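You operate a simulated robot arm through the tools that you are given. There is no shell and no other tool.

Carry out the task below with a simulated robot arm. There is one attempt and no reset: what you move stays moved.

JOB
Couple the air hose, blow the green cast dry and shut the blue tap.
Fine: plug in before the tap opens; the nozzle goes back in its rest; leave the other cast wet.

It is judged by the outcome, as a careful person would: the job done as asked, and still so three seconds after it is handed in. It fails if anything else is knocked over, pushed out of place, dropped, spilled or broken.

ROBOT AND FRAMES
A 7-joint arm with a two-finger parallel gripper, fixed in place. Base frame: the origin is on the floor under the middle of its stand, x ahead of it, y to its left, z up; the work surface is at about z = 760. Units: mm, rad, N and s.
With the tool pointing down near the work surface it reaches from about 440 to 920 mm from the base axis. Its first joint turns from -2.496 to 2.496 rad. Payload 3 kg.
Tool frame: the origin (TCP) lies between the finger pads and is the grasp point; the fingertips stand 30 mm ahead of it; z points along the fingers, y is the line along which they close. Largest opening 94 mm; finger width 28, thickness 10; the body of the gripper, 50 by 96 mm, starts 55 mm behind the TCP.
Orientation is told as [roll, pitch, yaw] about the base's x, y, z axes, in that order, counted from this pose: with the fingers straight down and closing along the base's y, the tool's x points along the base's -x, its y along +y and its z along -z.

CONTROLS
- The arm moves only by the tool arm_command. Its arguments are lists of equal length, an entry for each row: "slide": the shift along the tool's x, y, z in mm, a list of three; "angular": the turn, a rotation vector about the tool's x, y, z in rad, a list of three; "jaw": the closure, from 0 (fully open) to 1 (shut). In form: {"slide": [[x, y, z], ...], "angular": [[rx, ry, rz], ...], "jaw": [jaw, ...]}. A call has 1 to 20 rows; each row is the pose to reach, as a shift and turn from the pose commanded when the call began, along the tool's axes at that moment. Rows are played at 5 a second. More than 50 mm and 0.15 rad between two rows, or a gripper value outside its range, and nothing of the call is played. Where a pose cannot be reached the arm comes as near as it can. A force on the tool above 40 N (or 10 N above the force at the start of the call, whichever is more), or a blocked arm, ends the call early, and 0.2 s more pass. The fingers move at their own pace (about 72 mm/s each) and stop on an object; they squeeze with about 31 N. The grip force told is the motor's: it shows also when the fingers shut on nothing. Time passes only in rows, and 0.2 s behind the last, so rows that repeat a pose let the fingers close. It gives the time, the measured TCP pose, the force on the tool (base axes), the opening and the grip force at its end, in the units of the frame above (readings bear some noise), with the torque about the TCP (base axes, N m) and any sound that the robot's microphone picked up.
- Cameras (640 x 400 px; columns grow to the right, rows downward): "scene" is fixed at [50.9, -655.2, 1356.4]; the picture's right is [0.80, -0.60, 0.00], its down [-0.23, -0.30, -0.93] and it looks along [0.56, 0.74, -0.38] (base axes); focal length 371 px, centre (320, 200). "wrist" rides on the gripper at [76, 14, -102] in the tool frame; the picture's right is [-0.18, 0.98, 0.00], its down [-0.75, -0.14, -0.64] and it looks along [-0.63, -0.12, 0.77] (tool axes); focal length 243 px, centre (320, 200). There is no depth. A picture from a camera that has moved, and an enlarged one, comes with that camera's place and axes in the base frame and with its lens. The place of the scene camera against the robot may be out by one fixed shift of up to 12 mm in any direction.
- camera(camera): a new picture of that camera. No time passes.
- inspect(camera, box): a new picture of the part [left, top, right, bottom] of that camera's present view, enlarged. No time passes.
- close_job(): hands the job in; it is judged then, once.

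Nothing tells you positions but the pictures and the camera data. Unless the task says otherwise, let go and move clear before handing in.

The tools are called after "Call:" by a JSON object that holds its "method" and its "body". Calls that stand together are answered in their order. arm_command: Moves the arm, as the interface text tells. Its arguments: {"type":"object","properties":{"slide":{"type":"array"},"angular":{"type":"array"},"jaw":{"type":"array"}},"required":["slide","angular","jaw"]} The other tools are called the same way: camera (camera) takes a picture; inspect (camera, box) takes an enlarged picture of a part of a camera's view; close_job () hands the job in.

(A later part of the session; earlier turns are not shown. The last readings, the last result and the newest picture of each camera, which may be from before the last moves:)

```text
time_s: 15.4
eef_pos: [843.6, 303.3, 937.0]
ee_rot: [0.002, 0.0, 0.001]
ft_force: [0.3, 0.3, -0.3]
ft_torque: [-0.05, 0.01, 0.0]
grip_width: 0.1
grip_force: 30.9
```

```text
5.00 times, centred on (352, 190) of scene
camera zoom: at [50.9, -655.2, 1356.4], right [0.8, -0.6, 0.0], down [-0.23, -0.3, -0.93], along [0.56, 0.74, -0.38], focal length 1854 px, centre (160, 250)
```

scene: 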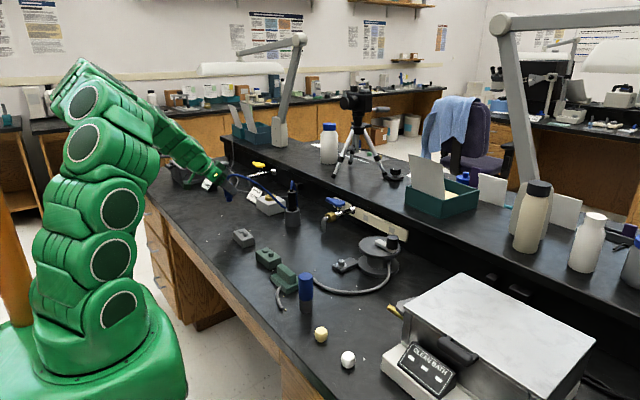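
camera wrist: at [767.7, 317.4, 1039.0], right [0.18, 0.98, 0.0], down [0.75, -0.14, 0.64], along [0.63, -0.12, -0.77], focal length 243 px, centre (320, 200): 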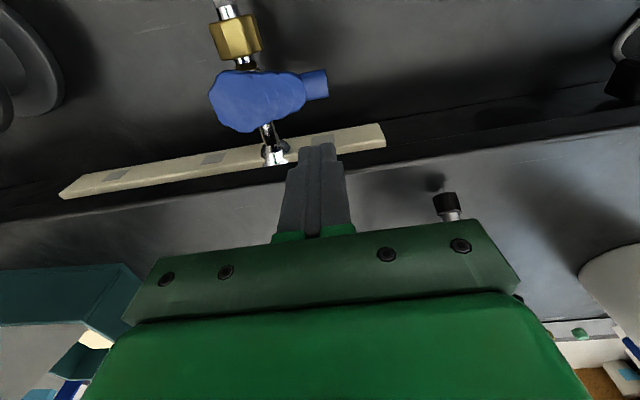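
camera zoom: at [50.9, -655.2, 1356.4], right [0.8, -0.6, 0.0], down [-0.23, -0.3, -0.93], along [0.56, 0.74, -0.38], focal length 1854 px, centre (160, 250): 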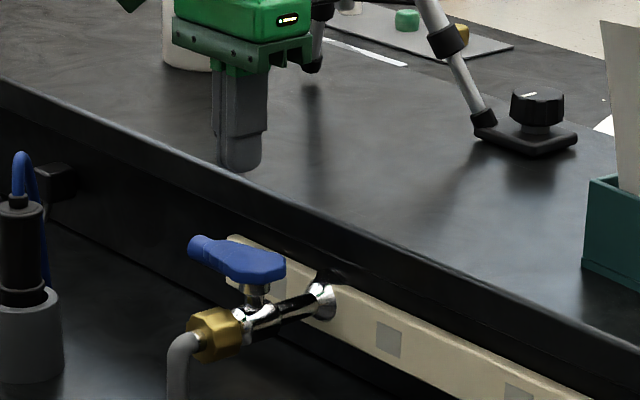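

The closed fingers hover behind the lever tip. I'll shift slightly toward the wall to clear the paddle, then lower into the gap.

Call:
{"method": "arm_command", "body": {"slide": [[-6, 4, 15], [-6, 4, 40], [-6, 4, 65]], "angular": [[0, 0, 0], [0, 0, 0], [0, 0, 0]], "jaw": [1, 1, 1]}}

Call:
{"method": "camera", "body": {"camera": "wrist"}}

Call:
{"method": "inspect", "body": {"camera": "scene", "box": [288, 150, 416, 230]}}

```text
time_s: 16.2
eef_pos: [850.1, 307.7, 870.1]
ee_rot: [0.0, 0.001, -0.001]
ft_force: [0.0, 1.3, -0.2]
ft_torque: [-0.02, -0.01, 0.01]
grip_width: 0.2
grip_force: 30.5
```

```text
taken
camera wrist: at [774.5, 322.1, 972.1], right [0.18, 0.98, 0.0], down [0.75, -0.14, 0.64], along [0.63, -0.12, -0.77], focal length 243 px, centre (320, 200)
```

wrist: 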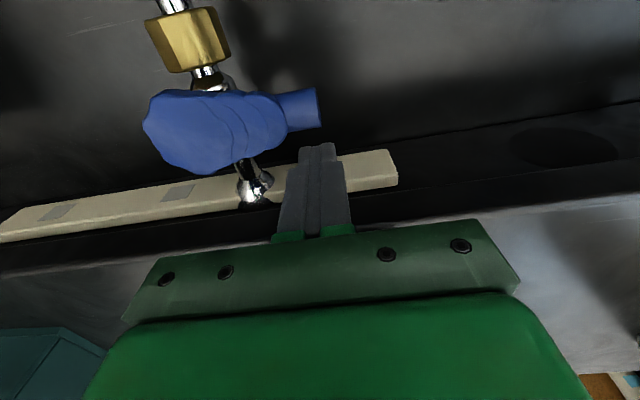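

```text
5.00 times, centred on (352, 190) of scene
camera zoom: at [50.9, -655.2, 1356.4], right [0.8, -0.6, 0.0], down [-0.23, -0.3, -0.93], along [0.56, 0.74, -0.38], focal length 1854 px, centre (160, 250)
```

zoom: 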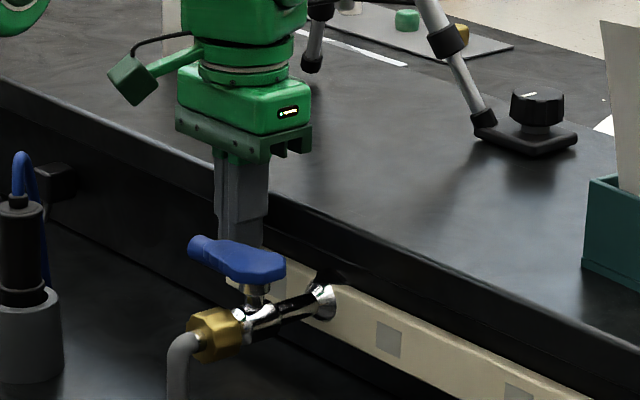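

The finger stands behind the lever tip with room all round. I'll push the lever gently toward the robot along an arc, first part only.

Call:
{"method": "arm_command", "body": {"slide": [[9.5, -2, 0], [18.5, -1, 0], [28.5, 0, 0], [38.5, 0, 0]], "angular": [[0, 0, 0], [0, 0, 0], [0, 0, 0], [0, 0, 0]], "jaw": [1, 1, 1, 1]}}

Call:
{"method": "camera", "body": {"camera": "wrist"}}

Call:
{"method": "camera", "body": {"camera": "scene"}}

```text
time_s: 17.2
eef_pos: [811.8, 307.9, 868.6]
ee_rot: [-0.002, 0.002, -0.001]
ft_force: [0.0, 0.1, -1.0]
ft_torque: [0.0, 0.0, -0.03]
grip_width: 0.0
grip_force: 30.8
```

```text
taken
camera wrist: at [735.5, 321.9, 971.2], right [0.18, 0.98, 0.0], down [0.75, -0.14, 0.64], along [0.63, -0.12, -0.77], focal length 243 px, centre (320, 200)
```

wrist: 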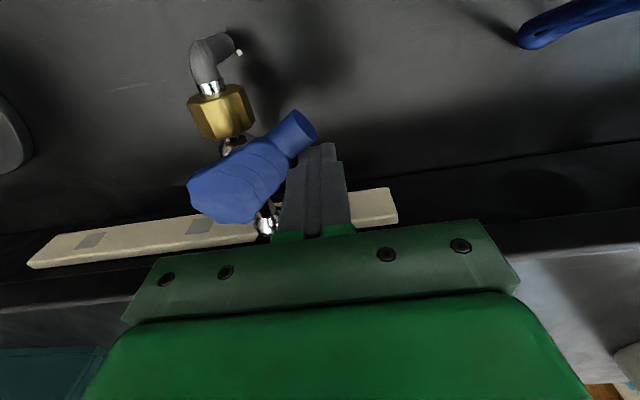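

```text
taken
```

scene: 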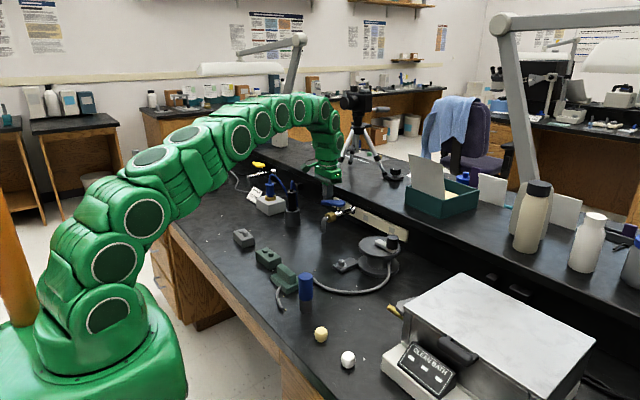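

The lever turns freely in that direction. I'll continue the arc until it points along the pipe.

Call:
{"method": "arm_command", "body": {"slide": [[11, -2, 0], [21, -8, 0], [31, -16, 0], [38, -26, 0], [43, -35, 0], [44, -38, 0]], "angular": [[0, 0, 0], [0, 0, 0], [0, 0, 0], [0, 0, 0], [0, 0, 0], [0, 0, 0]], "jaw": [1, 1, 1, 1, 1, 1]}}

Call:
{"method": "camera", "body": {"camera": "wrist"}}

Call:
{"method": "inspect", "body": {"camera": "scene", "box": [220, 150, 380, 250]}}

```text
time_s: 18.6
eef_pos: [767.9, 270.5, 869.8]
ee_rot: [0.001, -0.001, -0.001]
ft_force: [-0.4, 0.0, -0.4]
ft_torque: [-0.01, -0.03, 0.0]
grip_width: 0.1
grip_force: 32.1
```

```text
taken
camera wrist: at [692.8, 284.1, 971.8], right [0.18, 0.98, 0.0], down [0.75, -0.14, 0.64], along [0.63, -0.12, -0.77], focal length 243 px, centre (320, 200)
```

wrist: 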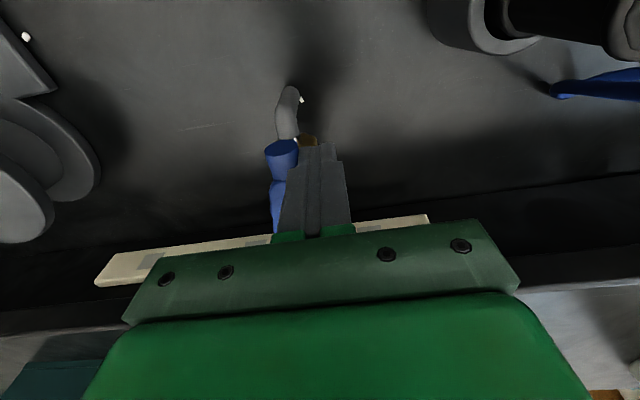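

```text
4.00 times, centred on (300, 200) of scene
camera zoom: at [50.9, -655.2, 1356.4], right [0.8, -0.6, 0.0], down [-0.23, -0.3, -0.93], along [0.56, 0.74, -0.38], focal length 1483 px, centre (400, 200)
```

zoom: 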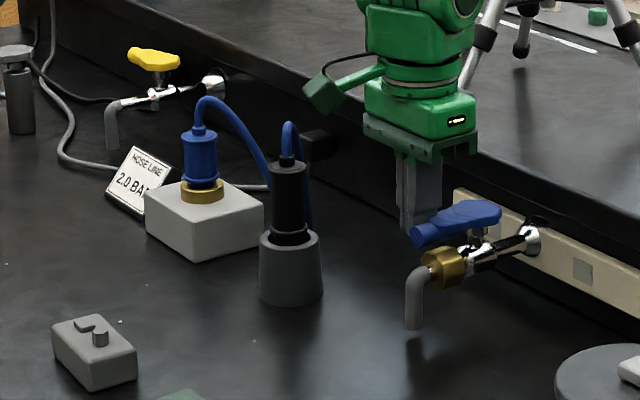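

The HOSE LINE gauge now reads 2.0 bar, so the blue tap feeds it and the plug is holding. I'll lift clear of the lever and move back to look at the nozzle.

Call:
{"method": "arm_command", "body": {"slide": [[0, 2, -40], [0, 4, -80], [30, 10, -110], [72, 20, -128], [110, 50, -130], [145, 85, -130], [168, 115, -130], [168, 130, -130]], "angular": [[0, 0, 0], [0, 0, 0], [0, 0, 0], [0, 0, 0], [0, 0, 0], [0, 0, 0], [0, 0, 0], [0, 0, 0]], "jaw": [1, 1, 1, 0.8, 0.5, 0.3, 0.3, 0.3]}}

Call:
{"method": "camera", "body": {"camera": "wrist"}}

Call:
{"method": "inspect", "body": {"camera": "wrist", "box": [256, 110, 416, 210]}}

Call:
{"method": "inspect", "body": {"camera": "scene", "box": [220, 150, 380, 250]}}

```text
time_s: 20.4
eef_pos: [597.5, 399.8, 999.4]
ee_rot: [0.001, -0.001, 0.0]
ft_force: [0.0, 0.1, 1.1]
ft_torque: [-0.02, 0.03, 0.01]
grip_width: 65.6
grip_force: 0.0
```

```text
taken
camera wrist: at [523.3, 413.2, 1101.7], right [0.18, 0.98, 0.0], down [0.75, -0.14, 0.64], along [0.63, -0.12, -0.77], focal length 243 px, centre (320, 200)
```

wrist: 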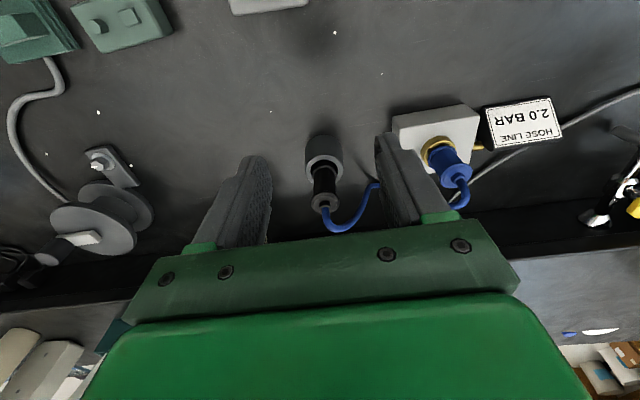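

```text
4.00 times, centred on (336, 160) of wrist
camera zoom: at [523.3, 413.2, 1101.7], right [0.18, 0.98, 0.0], down [0.75, -0.14, 0.64], along [0.63, -0.12, -0.77], focal length 970 px, centre (256, 360)
```

zoom: 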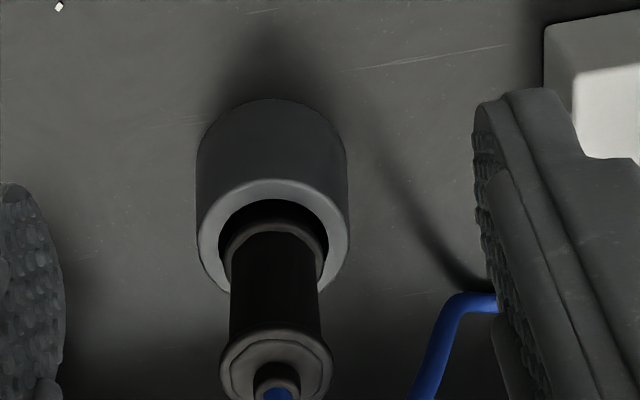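

```text
4.00 times, centred on (300, 200) of scene
camera zoom: at [50.9, -655.2, 1356.4], right [0.8, -0.6, 0.0], down [-0.23, -0.3, -0.93], along [0.56, 0.74, -0.38], focal length 1483 px, centre (400, 200)
```

zoom: 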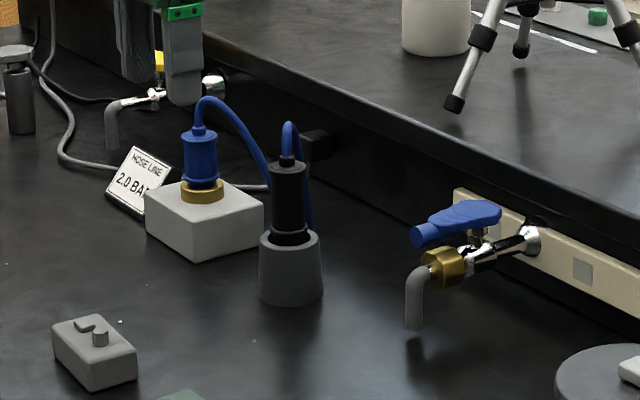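

The gauge holds at 2.0 bar. I read the nozzle axis at about (708, 386), with a barrel of about 28 mm between two collars at z≈820 and 880. I'll tilt and move to a pre-grasp behind it to refine.

Call:
{"method": "arm_command", "body": {"slide": [[-5, -3, 10], [-15, -6, 25], [-28, -9, 45], [-42, -12, 65], [-52, -13, 82]], "angular": [[0, -0.14, 0], [0, -0.28, 0], [0, -0.42, 0], [0, -0.56, 0], [0, -0.7, 0]], "jaw": [0.2, 0.2, 0.2, 0.2, 0.2]}}

Call:
{"method": "camera", "body": {"camera": "wrist"}}

Call:
{"method": "inspect", "body": {"camera": "wrist", "box": [240, 20, 400, 120]}}

Call:
{"method": "inspect", "body": {"camera": "wrist", "box": [240, 100, 400, 200]}}

Call:
{"method": "inspect", "body": {"camera": "scene", "box": [236, 160, 332, 220]}}

```text
time_s: 21.6
eef_pos: [652.0, 387.5, 917.2]
ee_rot: [-0.001, -0.702, 0.0]
ft_force: [0.1, 0.0, 0.0]
ft_torque: [0.04, -0.01, -0.01]
grip_width: 75.1
grip_force: 0.1
```

```text
taken
camera wrist: at [528.5, 400.6, 945.4], right [0.14, 0.98, 0.12], down [0.16, -0.14, 0.98], along [0.98, -0.12, -0.18], focal length 243 px, centre (320, 200)
```

wrist: 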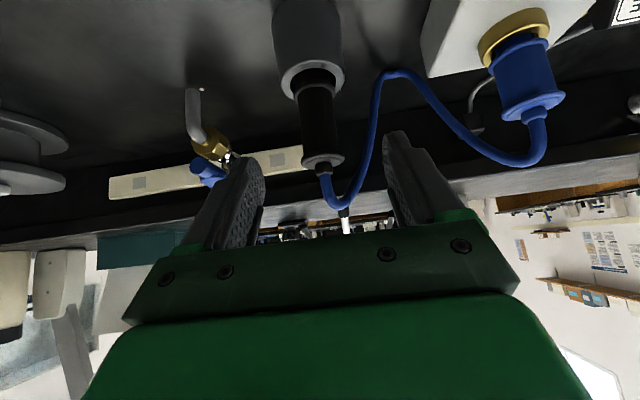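

```text
4.00 times, centred on (320, 70) of wrist
camera zoom: at [528.5, 400.6, 945.4], right [0.14, 0.98, 0.12], down [0.16, -0.14, 0.98], along [0.98, -0.12, -0.18], focal length 970 px, centre (320, 720)
```

zoom: 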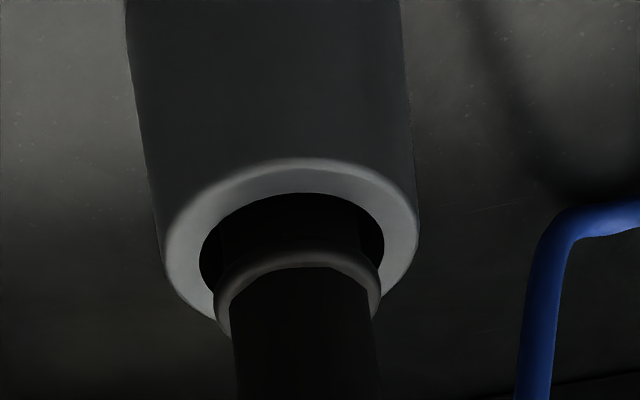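

```text
4.00 times, centred on (320, 150) of wrist
camera zoom: at [528.5, 400.6, 945.4], right [0.14, 0.98, 0.12], down [0.16, -0.14, 0.98], along [0.98, -0.12, -0.18], focal length 970 px, centre (320, 400)
```

zoom: 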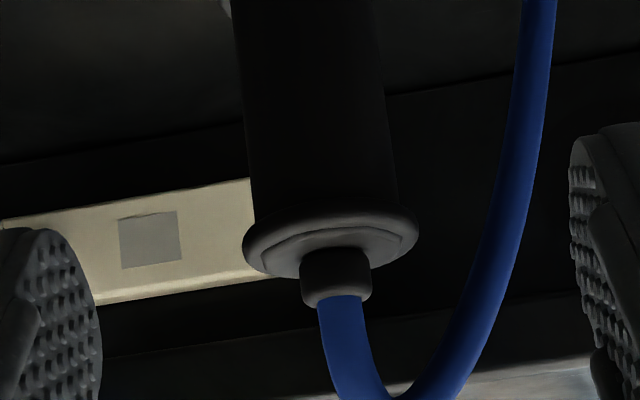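

```text
6.67 times, centred on (284, 190) of scene
camera zoom: at [50.9, -655.2, 1356.4], right [0.8, -0.6, 0.0], down [-0.23, -0.3, -0.93], along [0.56, 0.74, -0.38], focal length 2472 px, centre (560, 267)
```

zoom: 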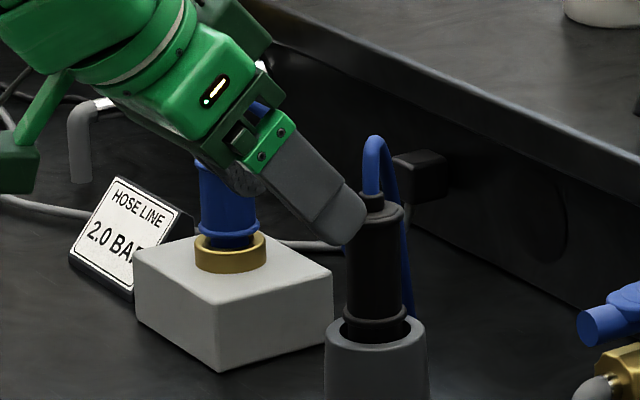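

The nozzle axis is at (709, 385), with the cap at z≈881, the lower collar near 825 and the rest top at 810. I'll slide the open fingers around the barrel at z≈854 and close.

Call:
{"method": "arm_command", "body": {"slide": [[-2.4, -1.2, 25], [-2.4, -1.2, 50], [-2.4, -1.2, 70], [-2.4, -1.2, 83.6]], "angular": [[0, 0, 0], [0, 0, 0], [0, 0, 0], [0, 0, 0]], "jaw": [0.2, 0.2, 0.2, 0.2]}}

Call:
{"method": "camera", "body": {"camera": "wrist"}}

Call:
{"method": "inspect", "body": {"camera": "scene", "box": [236, 160, 332, 220]}}

```text
time_s: 22.6
eef_pos: [707.8, 386.4, 856.2]
ee_rot: [0.003, -0.7, 0.002]
ft_force: [0.8, 0.4, -2.1]
ft_torque: [-0.01, 0.01, -0.02]
grip_width: 74.9
grip_force: 0.1
```

```text
taken
camera wrist: at [584.7, 399.0, 885.4], right [0.14, 0.98, 0.12], down [0.16, -0.14, 0.98], along [0.98, -0.12, -0.18], focal length 243 px, centre (320, 200)
```

wrist: 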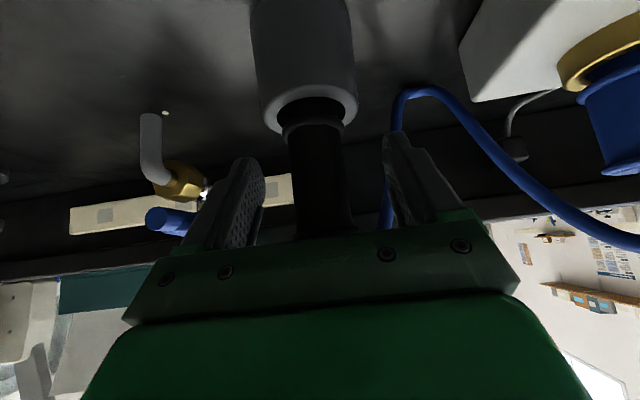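

```text
6.67 times, centred on (284, 190) of scene
camera zoom: at [50.9, -655.2, 1356.4], right [0.8, -0.6, 0.0], down [-0.23, -0.3, -0.93], along [0.56, 0.74, -0.38], focal length 2472 px, centre (560, 267)
```

zoom: 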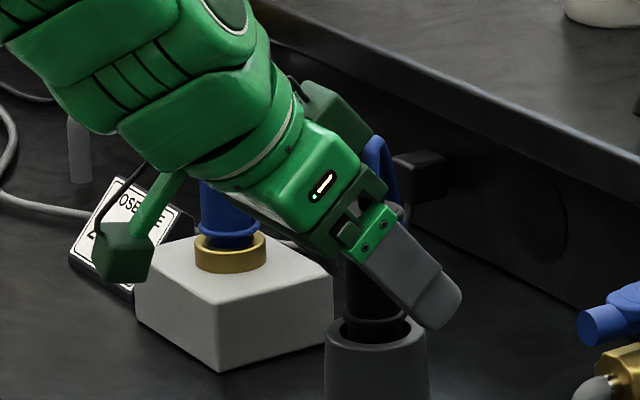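

The fingers straddle the barrel and the hose loop is behind it. I'll close the grip.

Call:
{"method": "arm_command", "body": {"slide": [[0, 0, 0], [0, 0, 0], [0, 0, 0], [0, 0, 0]], "angular": [[0, 0, 0], [0, 0, 0], [0, 0, 0], [0, 0, 0]], "jaw": [0.5, 1, 1, 1]}}

Call:
{"method": "camera", "body": {"camera": "wrist"}}

Call:
{"method": "inspect", "body": {"camera": "scene", "box": [236, 160, 332, 220]}}

```text
time_s: 23.6
eef_pos: [707.6, 385.8, 857.0]
ee_rot: [0.0, -0.7, -0.001]
ft_force: [0.6, 0.3, 0.5]
ft_torque: [0.07, -0.06, 0.01]
grip_width: 31.9
grip_force: 30.9
```

```text
taken
camera wrist: at [584.6, 398.5, 885.3], right [0.14, 0.98, 0.12], down [0.16, -0.14, 0.98], along [0.98, -0.12, -0.18], focal length 243 px, centre (320, 200)
```

wrist: 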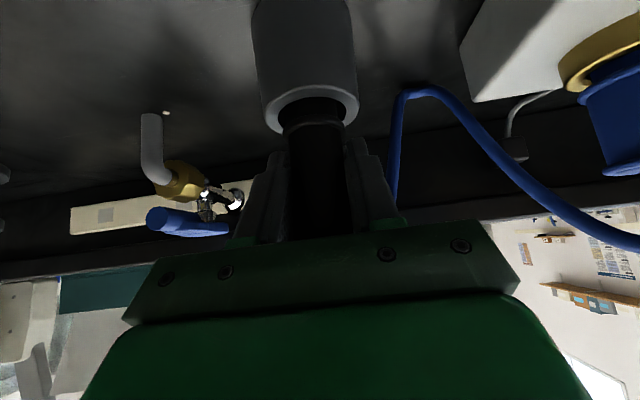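

```text
6.67 times, centred on (284, 190) of scene
camera zoom: at [50.9, -655.2, 1356.4], right [0.8, -0.6, 0.0], down [-0.23, -0.3, -0.93], along [0.56, 0.74, -0.38], focal length 2472 px, centre (560, 267)
```

zoom: 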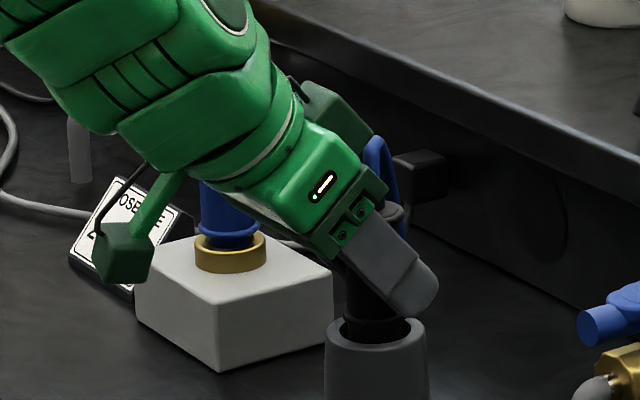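

The nozzle is gripped at 32 mm. I'll lift it straight up out of the rest, slowly.

Call:
{"method": "arm_command", "body": {"slide": [[-6.4, 0, -7.6], [-12.9, 0, -15.3], [-22.5, 0, -26.8], [-32.2, 0, -38.2], [-45.1, 0, -53.5], [-58, 0, -68.8]], "angular": [[0, 0, 0], [0, 0, 0], [0, 0, 0], [0, 0, 0], [0, 0, 0], [0, 0, 0]], "jaw": [1, 1, 1, 1, 1, 1]}}

Call:
{"method": "camera", "body": {"camera": "wrist"}}

Call:
{"method": "inspect", "body": {"camera": "scene", "box": [220, 130, 348, 210]}}

```text
time_s: 25.0
eef_pos: [707.0, 385.6, 947.8]
ee_rot: [0.0, -0.699, 0.001]
ft_force: [0.8, -0.6, -1.2]
ft_torque: [0.01, 0.02, -0.01]
grip_width: 32.1
grip_force: 30.9
```

```text
taken
camera wrist: at [583.6, 399.7, 975.3], right [0.14, 0.98, 0.12], down [0.16, -0.14, 0.98], along [0.98, -0.12, -0.18], focal length 243 px, centre (320, 200)
```

wrist: 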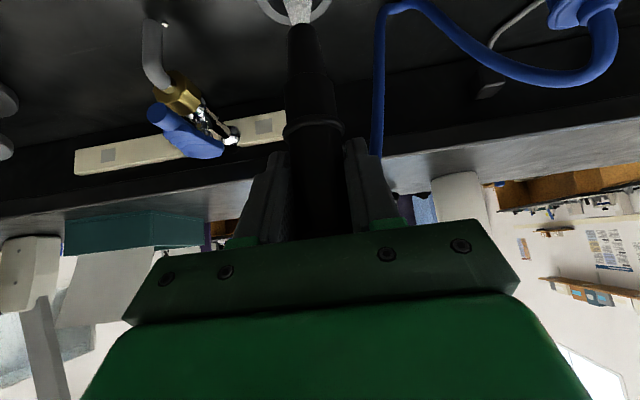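

```text
5.00 times, centred on (284, 170) of scene
camera zoom: at [50.9, -655.2, 1356.4], right [0.8, -0.6, 0.0], down [-0.23, -0.3, -0.93], along [0.56, 0.74, -0.38], focal length 1854 px, centre (500, 350)
```

zoom: 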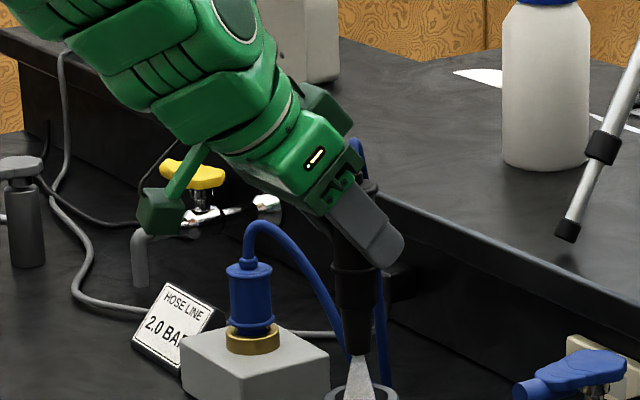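

The nozzle is out and a white air jet is visible at its tip, so I'll keep it well away from the grey cast. I'll carry it in -y first, then toward the green cast, checking hose and force on the way.

Call:
{"method": "arm_command", "body": {"slide": [[4.6, -32, -3.9], [9.2, -64, -7.7], [13.8, -95, -11.6], [38.2, -120, -32.2], [65, -140, -54.8]], "angular": [[0, 0, 0], [0, 0, 0], [0, 0, 0], [0, 0, 0], [0, 0, 0]], "jaw": [1, 1, 1, 1, 1]}}

Call:
{"method": "camera", "body": {"camera": "wrist"}}

Call:
{"method": "camera", "body": {"camera": "scene"}}

Call:
{"method": "inspect", "body": {"camera": "scene", "box": [220, 150, 380, 250]}}

```text
time_s: 26.2
eef_pos: [623.0, 247.4, 945.6]
ee_rot: [0.001, -0.698, -0.002]
ft_force: [-0.6, 0.8, -0.9]
ft_torque: [0.01, -0.01, 0.02]
grip_width: 32.1
grip_force: 30.8
```

```text
taken
camera wrist: at [499.3, 260.4, 974.0], right [0.14, 0.98, 0.12], down [0.16, -0.14, 0.98], along [0.98, -0.12, -0.18], focal length 243 px, centre (320, 200)
```

wrist: 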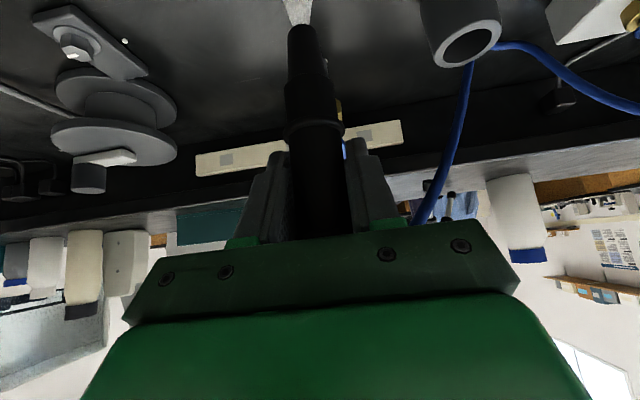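

```text
taken
```

scene: 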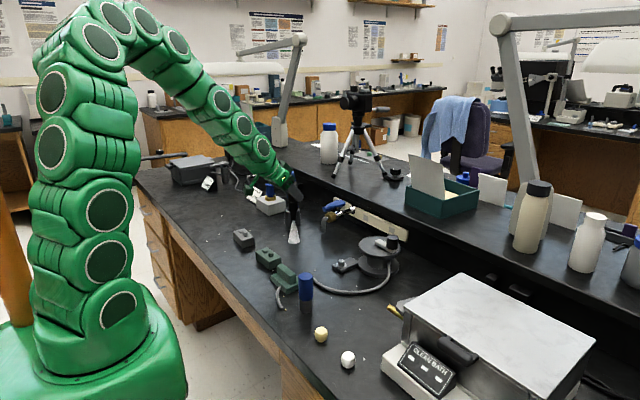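

```text
4.00 times, centred on (300, 200) of scene
camera zoom: at [50.9, -655.2, 1356.4], right [0.8, -0.6, 0.0], down [-0.23, -0.3, -0.93], along [0.56, 0.74, -0.38], focal length 1483 px, centre (400, 200)
```

zoom: 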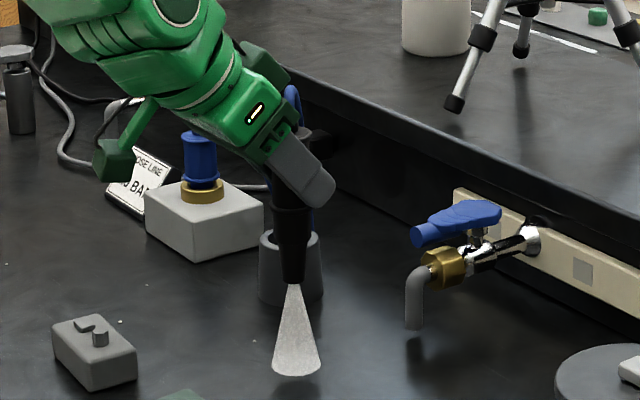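

There's no pull from the hose, and the jet cone is about 77 mm long. I'll bring the nozzle over the green cast centre (about 505, 207), with the tip roughly 45 mm above its top.

Call:
{"method": "arm_command", "body": {"slide": [[22.9, -10, -19.3], [45.9, -20, -38.7], [72, -30, -54.2], [102.3, -39.4, -62.6], [102.3, -39.4, -62.6]], "angular": [[0, 0, 0], [0, 0, 0], [0, 0, 0], [0, 0, 0], [0, 0, 0]], "jaw": [1, 1, 1, 1, 1]}}

Call:
{"method": "inspect", "body": {"camera": "scene", "box": [216, 200, 312, 280]}}

Call:
{"method": "camera", "body": {"camera": "scene"}}

Call:
{"method": "camera", "body": {"camera": "wrist"}}

```text
time_s: 27.4
eef_pos: [525.2, 219.1, 949.2]
ee_rot: [-0.001, -0.699, -0.001]
ft_force: [-0.9, 0.6, -0.6]
ft_torque: [0.01, 0.04, -0.01]
grip_width: 32.3
grip_force: 30.3
out of reach, approached as far as the arm can: row 4, 5
```

```text
5.00 times, centred on (264, 240) of scene
camera zoom: at [50.9, -655.2, 1356.4], right [0.8, -0.6, 0.0], down [-0.23, -0.3, -0.93], along [0.56, 0.74, -0.38], focal length 1854 px, centre (600, 0)
```

zoom: 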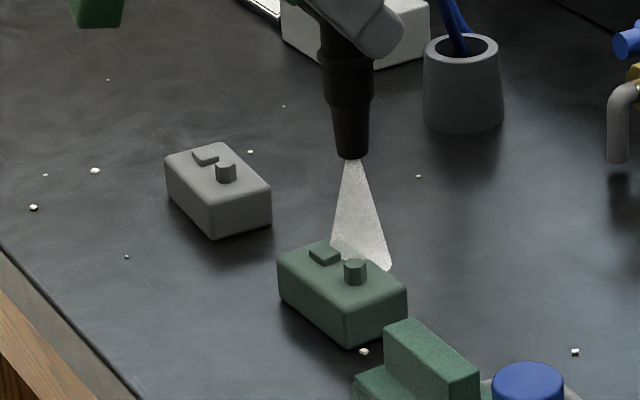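

```text
taken
```

scene: 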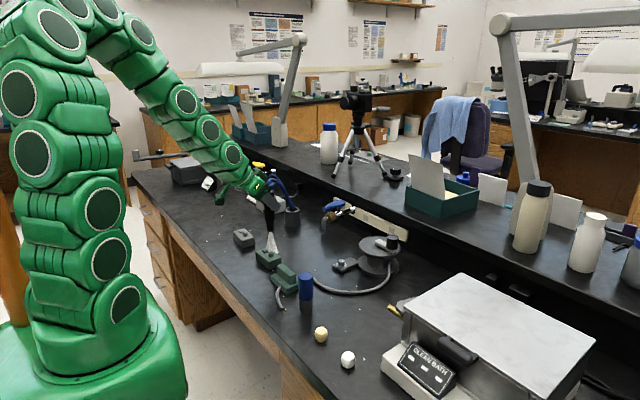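

```text
taken
camera wrist: at [400.2, 232.8, 977.8], right [0.14, 0.98, 0.12], down [0.16, -0.14, 0.98], along [0.98, -0.12, -0.18], focal length 243 px, centre (320, 200)
```

wrist: 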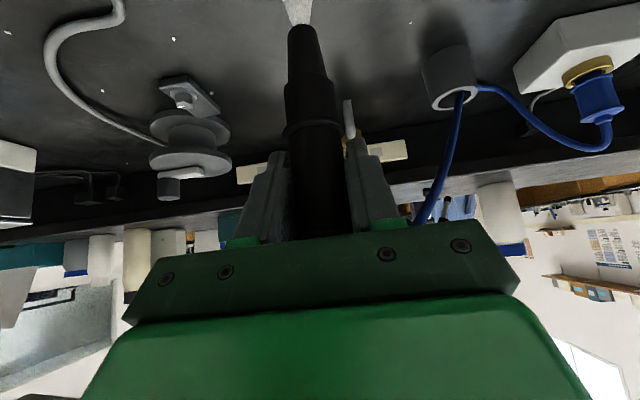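

The fully tilted pose over the cast is out of reach. I'll lean the gripper back 20° and hold it a bit further out, so the jet angles back down onto the green cast, still well away from the grey one.

Call:
{"method": "arm_command", "body": {"slide": [[-12, 0, 11], [-24, 0, 22], [-35.8, 0, 32.8]], "angular": [[0, 0.12, 0], [0, 0.24, 0], [0, 0.35, 0]], "jaw": [1, 1, 1]}}

Call:
{"method": "inspect", "body": {"camera": "scene", "box": [216, 200, 312, 260]}}

Call:
{"method": "camera", "body": {"camera": "wrist"}}

```text
time_s: 28.2
eef_pos: [573.3, 219.2, 945.0]
ee_rot: [-0.003, -0.347, 0.0]
ft_force: [-0.6, 0.4, -1.1]
ft_torque: [-0.01, 0.0, -0.01]
grip_width: 32.1
grip_force: 31.5
```

```text
6.67 times, centred on (264, 230) of scene
camera zoom: at [50.9, -655.2, 1356.4], right [0.8, -0.6, 0.0], down [-0.23, -0.3, -0.93], along [0.56, 0.74, -0.38], focal length 2472 px, centre (693, 0)
```

zoom: 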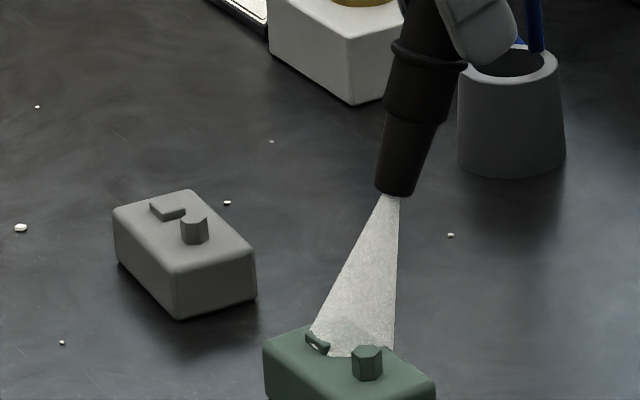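

```text
taken
camera wrist: at [466.4, 233.2, 1016.0], right [0.17, 0.98, 0.06], down [0.49, -0.14, 0.86], along [0.85, -0.12, -0.51], focal length 243 px, centre (320, 200)
```

wrist: 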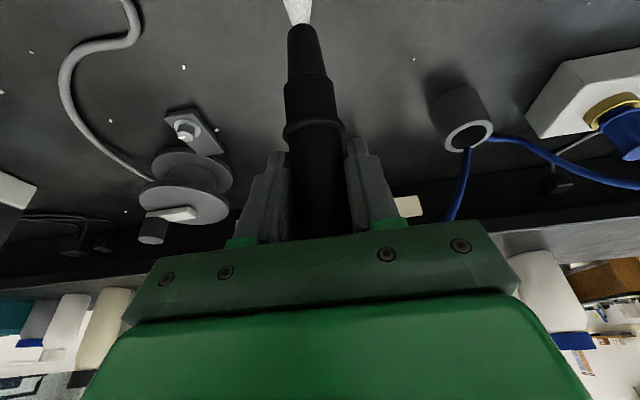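

The jet now reaches the green cast's near part. I'll centre it on the cast and bring the tip a bit closer.

Call:
{"method": "arm_command", "body": {"slide": [[13, -6, 9], [26.3, -13, 18.1], [26.3, -13, 18.1]], "angular": [[0, 0, 0], [0, 0, 0], [0, 0, 0]], "jaw": [1, 1, 1]}}

Call:
{"method": "inspect", "body": {"camera": "scene", "box": [216, 210, 312, 270]}}

Call:
{"method": "camera", "body": {"camera": "wrist"}}

```text
time_s: 29.0
eef_pos: [553.8, 205.2, 920.4]
ee_rot: [-0.001, -0.351, -0.001]
ft_force: [0.0, -0.3, -0.8]
ft_torque: [-0.01, -0.03, 0.03]
grip_width: 32.4
grip_force: 31.0
```

```text
6.67 times, centred on (264, 240) of scene
camera zoom: at [50.9, -655.2, 1356.4], right [0.8, -0.6, 0.0], down [-0.23, -0.3, -0.93], along [0.56, 0.74, -0.38], focal length 2472 px, centre (693, -67)
```

zoom: 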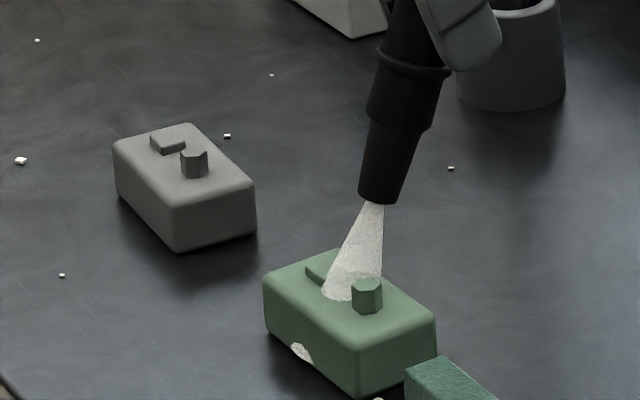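

```text
taken
camera wrist: at [448.6, 219.8, 990.2], right [0.17, 0.98, 0.06], down [0.49, -0.14, 0.86], along [0.86, -0.12, -0.5], focal length 243 px, centre (320, 200)
```

wrist: 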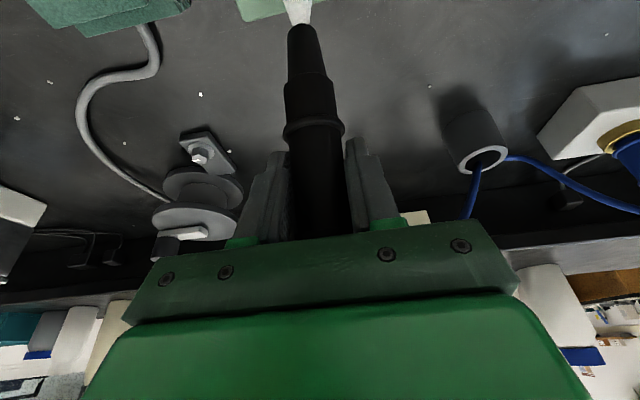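

The green cast is visibly turning lighter as it dries, while the grey one is unchanged. I'll keep blowing with a small sweep over it.

Call:
{"method": "arm_command", "body": {"slide": [[0, 0, 0], [0, 0, 0], [0, 5, 0], [0, 10, 0], [0, 5, 0], [0, 0, 0], [0, -5, 0], [0, -10, 0], [0, -5, 0], [0, 0, 0], [0, 0, 0], [0, 0, 0]], "angular": [[0, 0, 0], [0, 0, 0], [0, 0, 0], [0, 0, 0], [0, 0, 0], [0, 0, 0], [0, 0, 0], [0, 0, 0], [0, 0, 0], [0, 0, 0], [0, 0, 0], [0, 0, 0]], "jaw": [1, 1, 1, 1, 1, 1, 1, 1, 1, 1, 1, 1]}}

Call:
{"method": "inspect", "body": {"camera": "scene", "box": [216, 210, 312, 270]}}

```text
time_s: 31.6
eef_pos: [554.5, 204.9, 922.2]
ee_rot: [0.001, -0.349, 0.0]
ft_force: [0.1, 1.2, -1.0]
ft_torque: [-0.01, 0.01, -0.01]
grip_width: 32.1
grip_force: 31.0
```

```text
6.67 times, centred on (264, 240) of scene
camera zoom: at [50.9, -655.2, 1356.4], right [0.8, -0.6, 0.0], down [-0.23, -0.3, -0.93], along [0.56, 0.74, -0.38], focal length 2472 px, centre (693, -67)
```

zoom: 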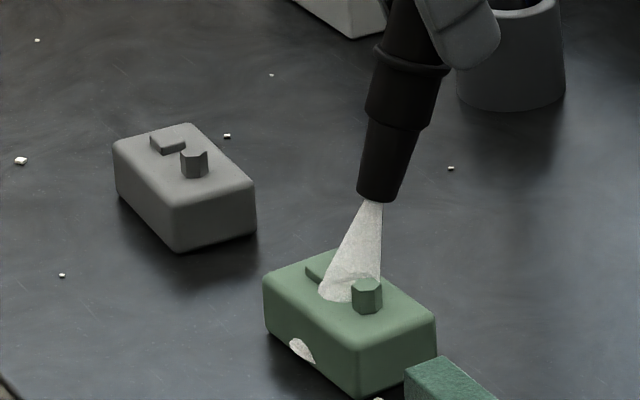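

The cast colour has stayed at the lighter shade. I'll blow a little longer over both ends to be sure nothing stays wet.

Call:
{"method": "arm_command", "body": {"slide": [[0, 10, 0], [0, 20, 0], [0, 25, 0], [0, 25, 0], [-6, 15, 2], [-6, 0, 2], [-6, -15, 2], [0, -25, 0], [0, -25, 0], [0, -12, 0], [0, 0, 0]], "angular": [[0, 0, 0], [0, 0, 0], [0, 0, 0], [0, 0, 0], [0, 0, 0], [0, 0, 0], [0, 0, 0], [0, 0, 0], [0, 0, 0], [0, 0, 0], [0, 0, 0]], "jaw": [1, 1, 1, 1, 1, 1, 1, 1, 1, 1, 1]}}

Call:
{"method": "inspect", "body": {"camera": "scene", "box": [216, 210, 312, 270]}}

Call:
{"method": "camera", "body": {"camera": "scene"}}

```text
time_s: 34.0
eef_pos: [554.5, 204.3, 920.6]
ee_rot: [-0.001, -0.349, -0.001]
ft_force: [-0.6, -0.6, -1.9]
ft_torque: [-0.01, -0.05, 0.03]
grip_width: 32.3
grip_force: 31.1
```

```text
6.67 times, centred on (264, 240) of scene
camera zoom: at [50.9, -655.2, 1356.4], right [0.8, -0.6, 0.0], down [-0.23, -0.3, -0.93], along [0.56, 0.74, -0.38], focal length 2472 px, centre (693, -67)
```

zoom: 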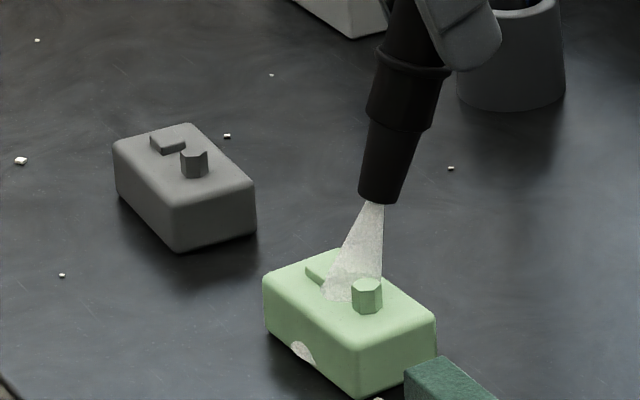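

```text
taken
```

scene: 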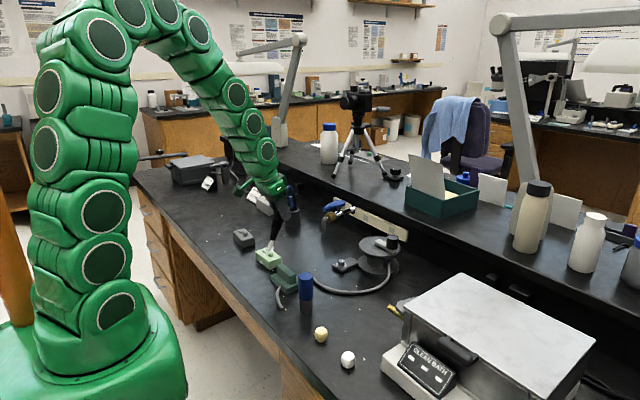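

It changed to a clearly lighter, dry-looking green. I'll do one more slow sweep to confirm it stays the same.

Call:
{"method": "arm_command", "body": {"slide": [[0, 10, 0], [0, 20, 0], [0, 26, 0], [9, 26, -3], [9, 15, -3], [9, 0, -3], [9, -15, -3], [9, -26, -3], [0, -26, 0], [-9, -26, 3], [-9, -15, 3], [-9, 0, 3], [-9, 15, 3], [-9, 26, 3], [0, 20, 0], [0, 10, 0], [0, 0, 0]], "angular": [[0, 0, 0], [0, 0, 0], [0, 0, 0], [0, 0, 0], [0, 0, 0], [0, 0, 0], [0, 0, 0], [0, 0, 0], [0, 0, 0], [0, 0, 0], [0, 0, 0], [0, 0, 0], [0, 0, 0], [0, 0, 0], [0, 0, 0], [0, 0, 0], [0, 0, 0]], "jaw": [1, 1, 1, 1, 1, 1, 1, 1, 1, 1, 1, 1, 1, 1, 1, 1, 1]}}

Call:
{"method": "inspect", "body": {"camera": "scene", "box": [216, 210, 312, 270]}}

Call:
{"method": "camera", "body": {"camera": "wrist"}}

```text
time_s: 37.6
eef_pos: [554.7, 205.6, 920.8]
ee_rot: [-0.001, -0.352, 0.0]
ft_force: [0.2, -0.4, -0.6]
ft_torque: [0.0, 0.01, -0.01]
grip_width: 32.1
grip_force: 31.2
```

```text
6.67 times, centred on (264, 240) of scene
camera zoom: at [50.9, -655.2, 1356.4], right [0.8, -0.6, 0.0], down [-0.23, -0.3, -0.93], along [0.56, 0.74, -0.38], focal length 2472 px, centre (693, -67)
```

zoom: 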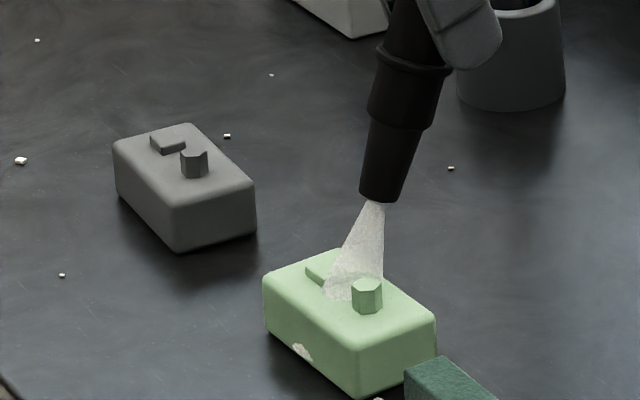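

```text
taken
camera wrist: at [448.4, 219.2, 991.2], right [0.17, 0.98, 0.06], down [0.49, -0.14, 0.86], along [0.86, -0.12, -0.5], focal length 243 px, centre (320, 200)
```

wrist: 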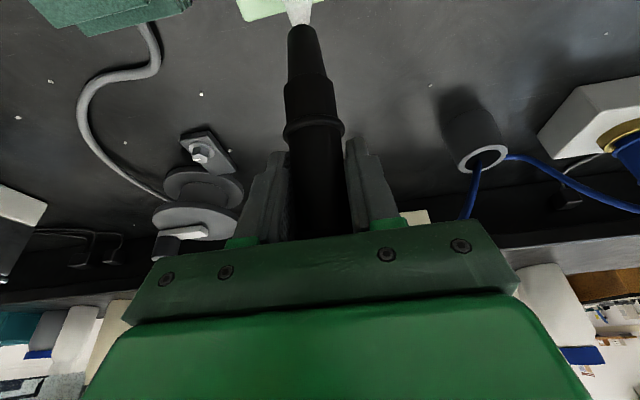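

The green cast is dry and stable, and the grey one is still dark and wet. I'll carry the nozzle back the way I came, returning it to upright.

Call:
{"method": "arm_command", "body": {"slide": [[-24.6, 10, -1.2], [-49.3, 25, -2.3], [-73.9, 41.2, -3.5]], "angular": [[0, -0.12, 0], [0, -0.24, 0], [0, -0.35, 0]], "jaw": [1, 1, 1]}}

Call:
{"method": "camera", "body": {"camera": "wrist"}}

Call:
{"method": "inspect", "body": {"camera": "scene", "box": [220, 150, 380, 250]}}

```text
time_s: 38.4
eef_pos: [623.4, 248.1, 948.6]
ee_rot: [0.0, -0.702, 0.0]
ft_force: [-0.4, -0.8, -1.0]
ft_torque: [0.02, 0.0, -0.02]
grip_width: 32.0
grip_force: 31.4
```

```text
taken
camera wrist: at [500.1, 261.1, 978.7], right [0.14, 0.98, 0.12], down [0.16, -0.14, 0.98], along [0.98, -0.12, -0.18], focal length 243 px, centre (320, 200)
```

wrist: 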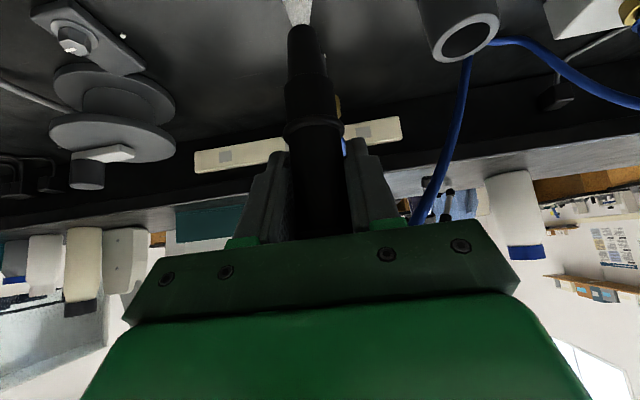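

```text
4.00 times, centred on (300, 200) of scene
camera zoom: at [50.9, -655.2, 1356.4], right [0.8, -0.6, 0.0], down [-0.23, -0.3, -0.93], along [0.56, 0.74, -0.38], focal length 1483 px, centre (400, 200)
```

zoom: 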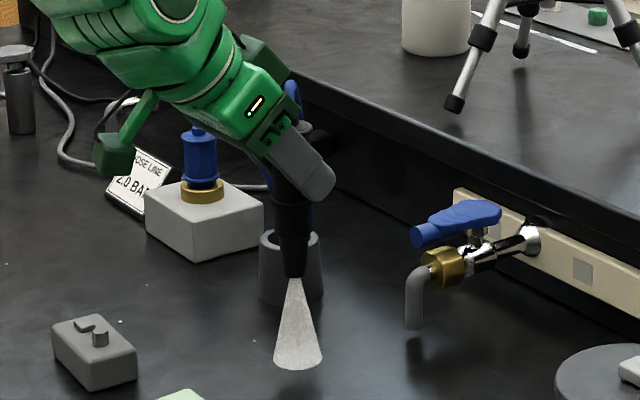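

The nozzle is upright again. I'll carry it back over its rest at this height.

Call:
{"method": "arm_command", "body": {"slide": [[-26, 20, 21.9], [-50.5, 43, 42.5], [-57.4, 75, 48.3], [-61.2, 107, 51.5], [-64.6, 137.4, 54.4], [-64.6, 137.4, 54.4]], "angular": [[0, 0, 0], [0, 0, 0], [0, 0, 0], [0, 0, 0], [0, 0, 0], [0, 0, 0]], "jaw": [1, 1, 1, 1, 1, 1]}}

Call:
{"method": "camera", "body": {"camera": "wrist"}}

Call:
{"method": "inspect", "body": {"camera": "wrist", "box": [240, 0, 400, 100]}}

Call:
{"method": "inspect", "body": {"camera": "scene", "box": [252, 170, 332, 220]}}

```text
time_s: 39.8
eef_pos: [706.4, 383.1, 950.8]
ee_rot: [0.001, -0.701, -0.001]
ft_force: [1.6, -0.3, -1.1]
ft_torque: [0.01, 0.0, 0.02]
grip_width: 32.0
grip_force: 30.9
```

```text
taken
camera wrist: at [582.8, 397.6, 980.4], right [0.14, 0.98, 0.12], down [0.16, -0.14, 0.98], along [0.98, -0.12, -0.18], focal length 243 px, centre (320, 200)
```

wrist: 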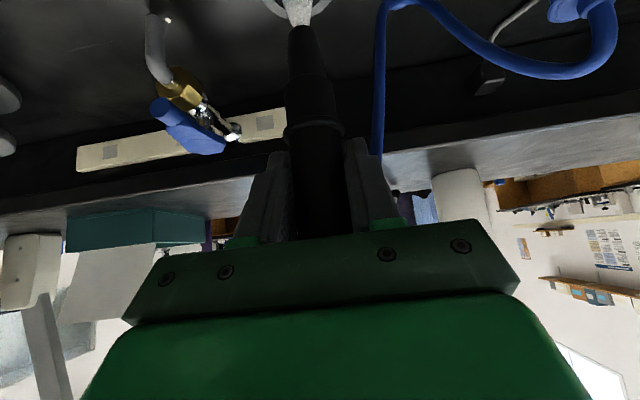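

```text
4.00 times, centred on (320, 50) of wrist
camera zoom: at [582.8, 397.6, 980.4], right [0.14, 0.98, 0.12], down [0.16, -0.14, 0.98], along [0.98, -0.12, -0.18], focal length 970 px, centre (320, 800)
```

zoom: 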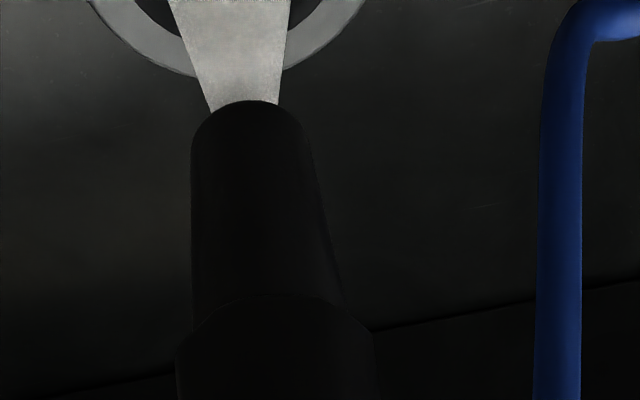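

```text
8.00 times, centred on (292, 195) of scene
camera zoom: at [50.9, -655.2, 1356.4], right [0.8, -0.6, 0.0], down [-0.23, -0.3, -0.93], along [0.56, 0.74, -0.38], focal length 2967 px, centre (544, 240)
```

zoom: 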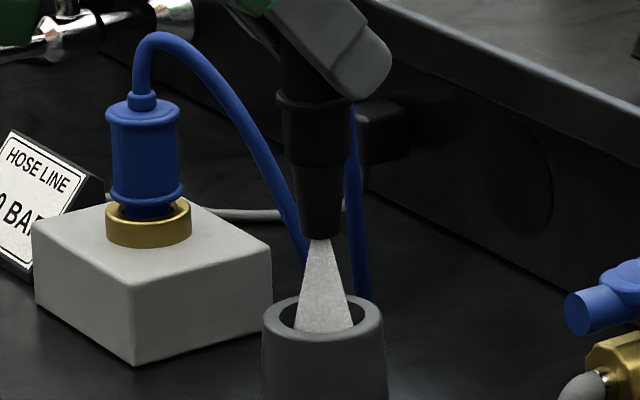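

The nozzle is over its rest. I'll lower it straight down into the rest, watching the force.

Call:
{"method": "arm_command", "body": {"slide": [[-1.4, 0.9, 1.2], [11.5, 0.9, 16.5], [24.4, 0.9, 31.8], [34.0, 0.9, 43.3], [43.7, 0.9, 54.7], [50.1, 0.9, 62.4], [55.3, 0.9, 68.5], [58.5, 0.9, 72.3]], "angular": [[0, 0, 0], [0, 0, 0], [0, 0, 0], [0, 0, 0], [0, 0, 0], [0, 0, 0], [0, 0, 0], [0, 0, 0]], "jaw": [1, 1, 1, 1, 1, 1, 1, 1]}}

Call:
{"method": "camera", "body": {"camera": "wrist"}}

Call:
{"method": "inspect", "body": {"camera": "wrist", "box": [240, 40, 400, 140]}}

Call:
{"method": "inspect", "body": {"camera": "scene", "box": [252, 170, 332, 220]}}

```text
time_s: 41.6
eef_pos: [708.6, 383.9, 856.7]
ee_rot: [-0.002, -0.7, 0.0]
ft_force: [-0.2, -0.3, -0.9]
ft_torque: [0.02, 0.01, 0.01]
grip_width: 32.2
grip_force: 30.6
```

```text
taken
camera wrist: at [585.2, 398.1, 885.8], right [0.14, 0.98, 0.12], down [0.16, -0.14, 0.98], along [0.98, -0.12, -0.18], focal length 243 px, centre (320, 200)
```

wrist: 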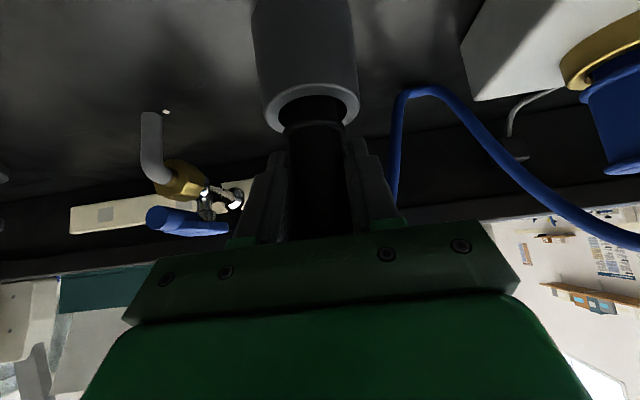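

```text
4.00 times, centred on (320, 90) of wrist
camera zoom: at [585.2, 398.1, 885.8], right [0.14, 0.98, 0.12], down [0.16, -0.14, 0.98], along [0.98, -0.12, -0.18], focal length 970 px, centre (320, 640)
```

zoom: 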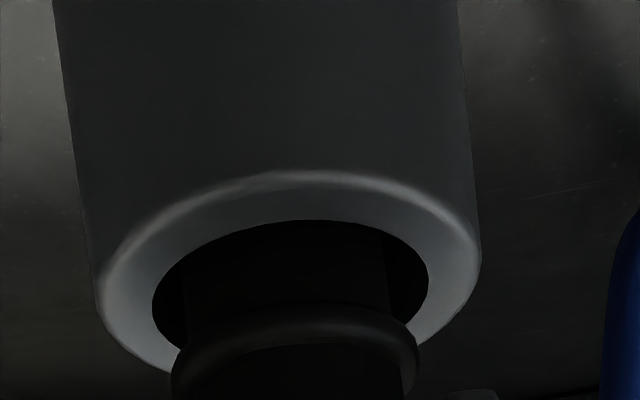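

```text
8.00 times, centred on (292, 195) of scene
camera zoom: at [50.9, -655.2, 1356.4], right [0.8, -0.6, 0.0], down [-0.23, -0.3, -0.93], along [0.56, 0.74, -0.38], focal length 2967 px, centre (544, 240)
```

zoom: 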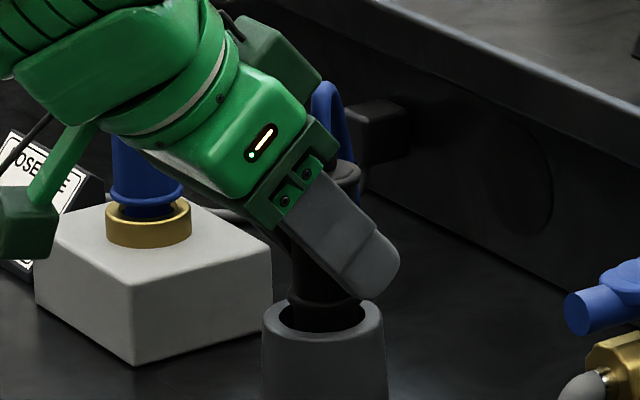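

The nozzle is back at the height it was gripped at, inside its rest. I'll open the fingers in place.

Call:
{"method": "arm_command", "body": {"slide": [[0.3, 0, 0.4], [0.3, 0, 0.4], [0.3, 0, 0.4], [0.3, 0, 0.4]], "angular": [[0, 0, 0], [0, 0, 0], [0, 0, 0], [0, 0, 0]], "jaw": [0.6, 0.4, 0.25, 0.2]}}

Call:
{"method": "camera", "body": {"camera": "wrist"}}

Call:
{"method": "inspect", "body": {"camera": "scene", "box": [252, 170, 332, 220]}}

```text
time_s: 42.6
eef_pos: [709.1, 384.3, 856.5]
ee_rot: [0.001, -0.699, 0.0]
ft_force: [-1.0, 0.5, -0.2]
ft_torque: [0.03, -0.03, -0.04]
grip_width: 75.2
grip_force: 0.1
```

```text
taken
camera wrist: at [585.0, 398.4, 885.2], right [0.14, 0.98, 0.12], down [0.16, -0.14, 0.98], along [0.98, -0.12, -0.18], focal length 243 px, centre (320, 200)
```

wrist: 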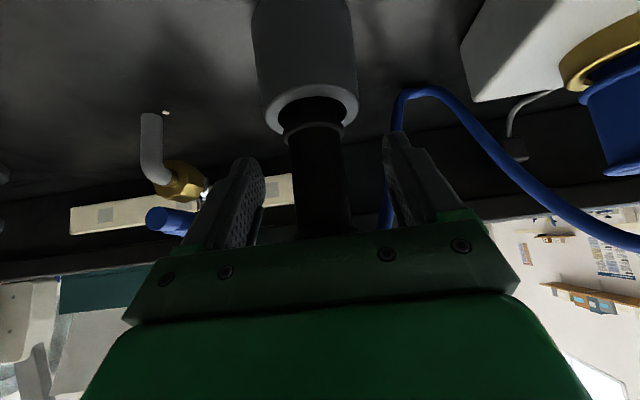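

```text
8.00 times, centred on (292, 195) of scene
camera zoom: at [50.9, -655.2, 1356.4], right [0.8, -0.6, 0.0], down [-0.23, -0.3, -0.93], along [0.56, 0.74, -0.38], focal length 2967 px, centre (544, 240)
```

zoom: 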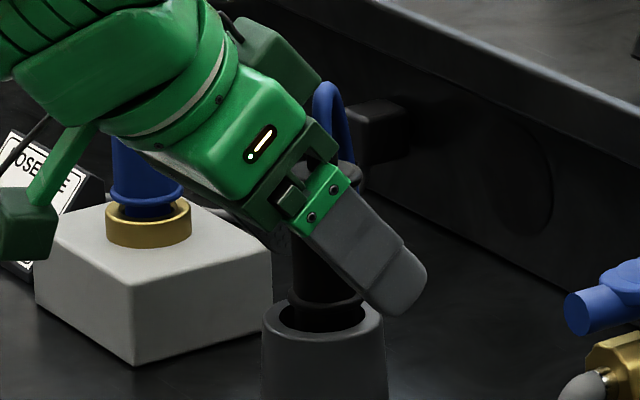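

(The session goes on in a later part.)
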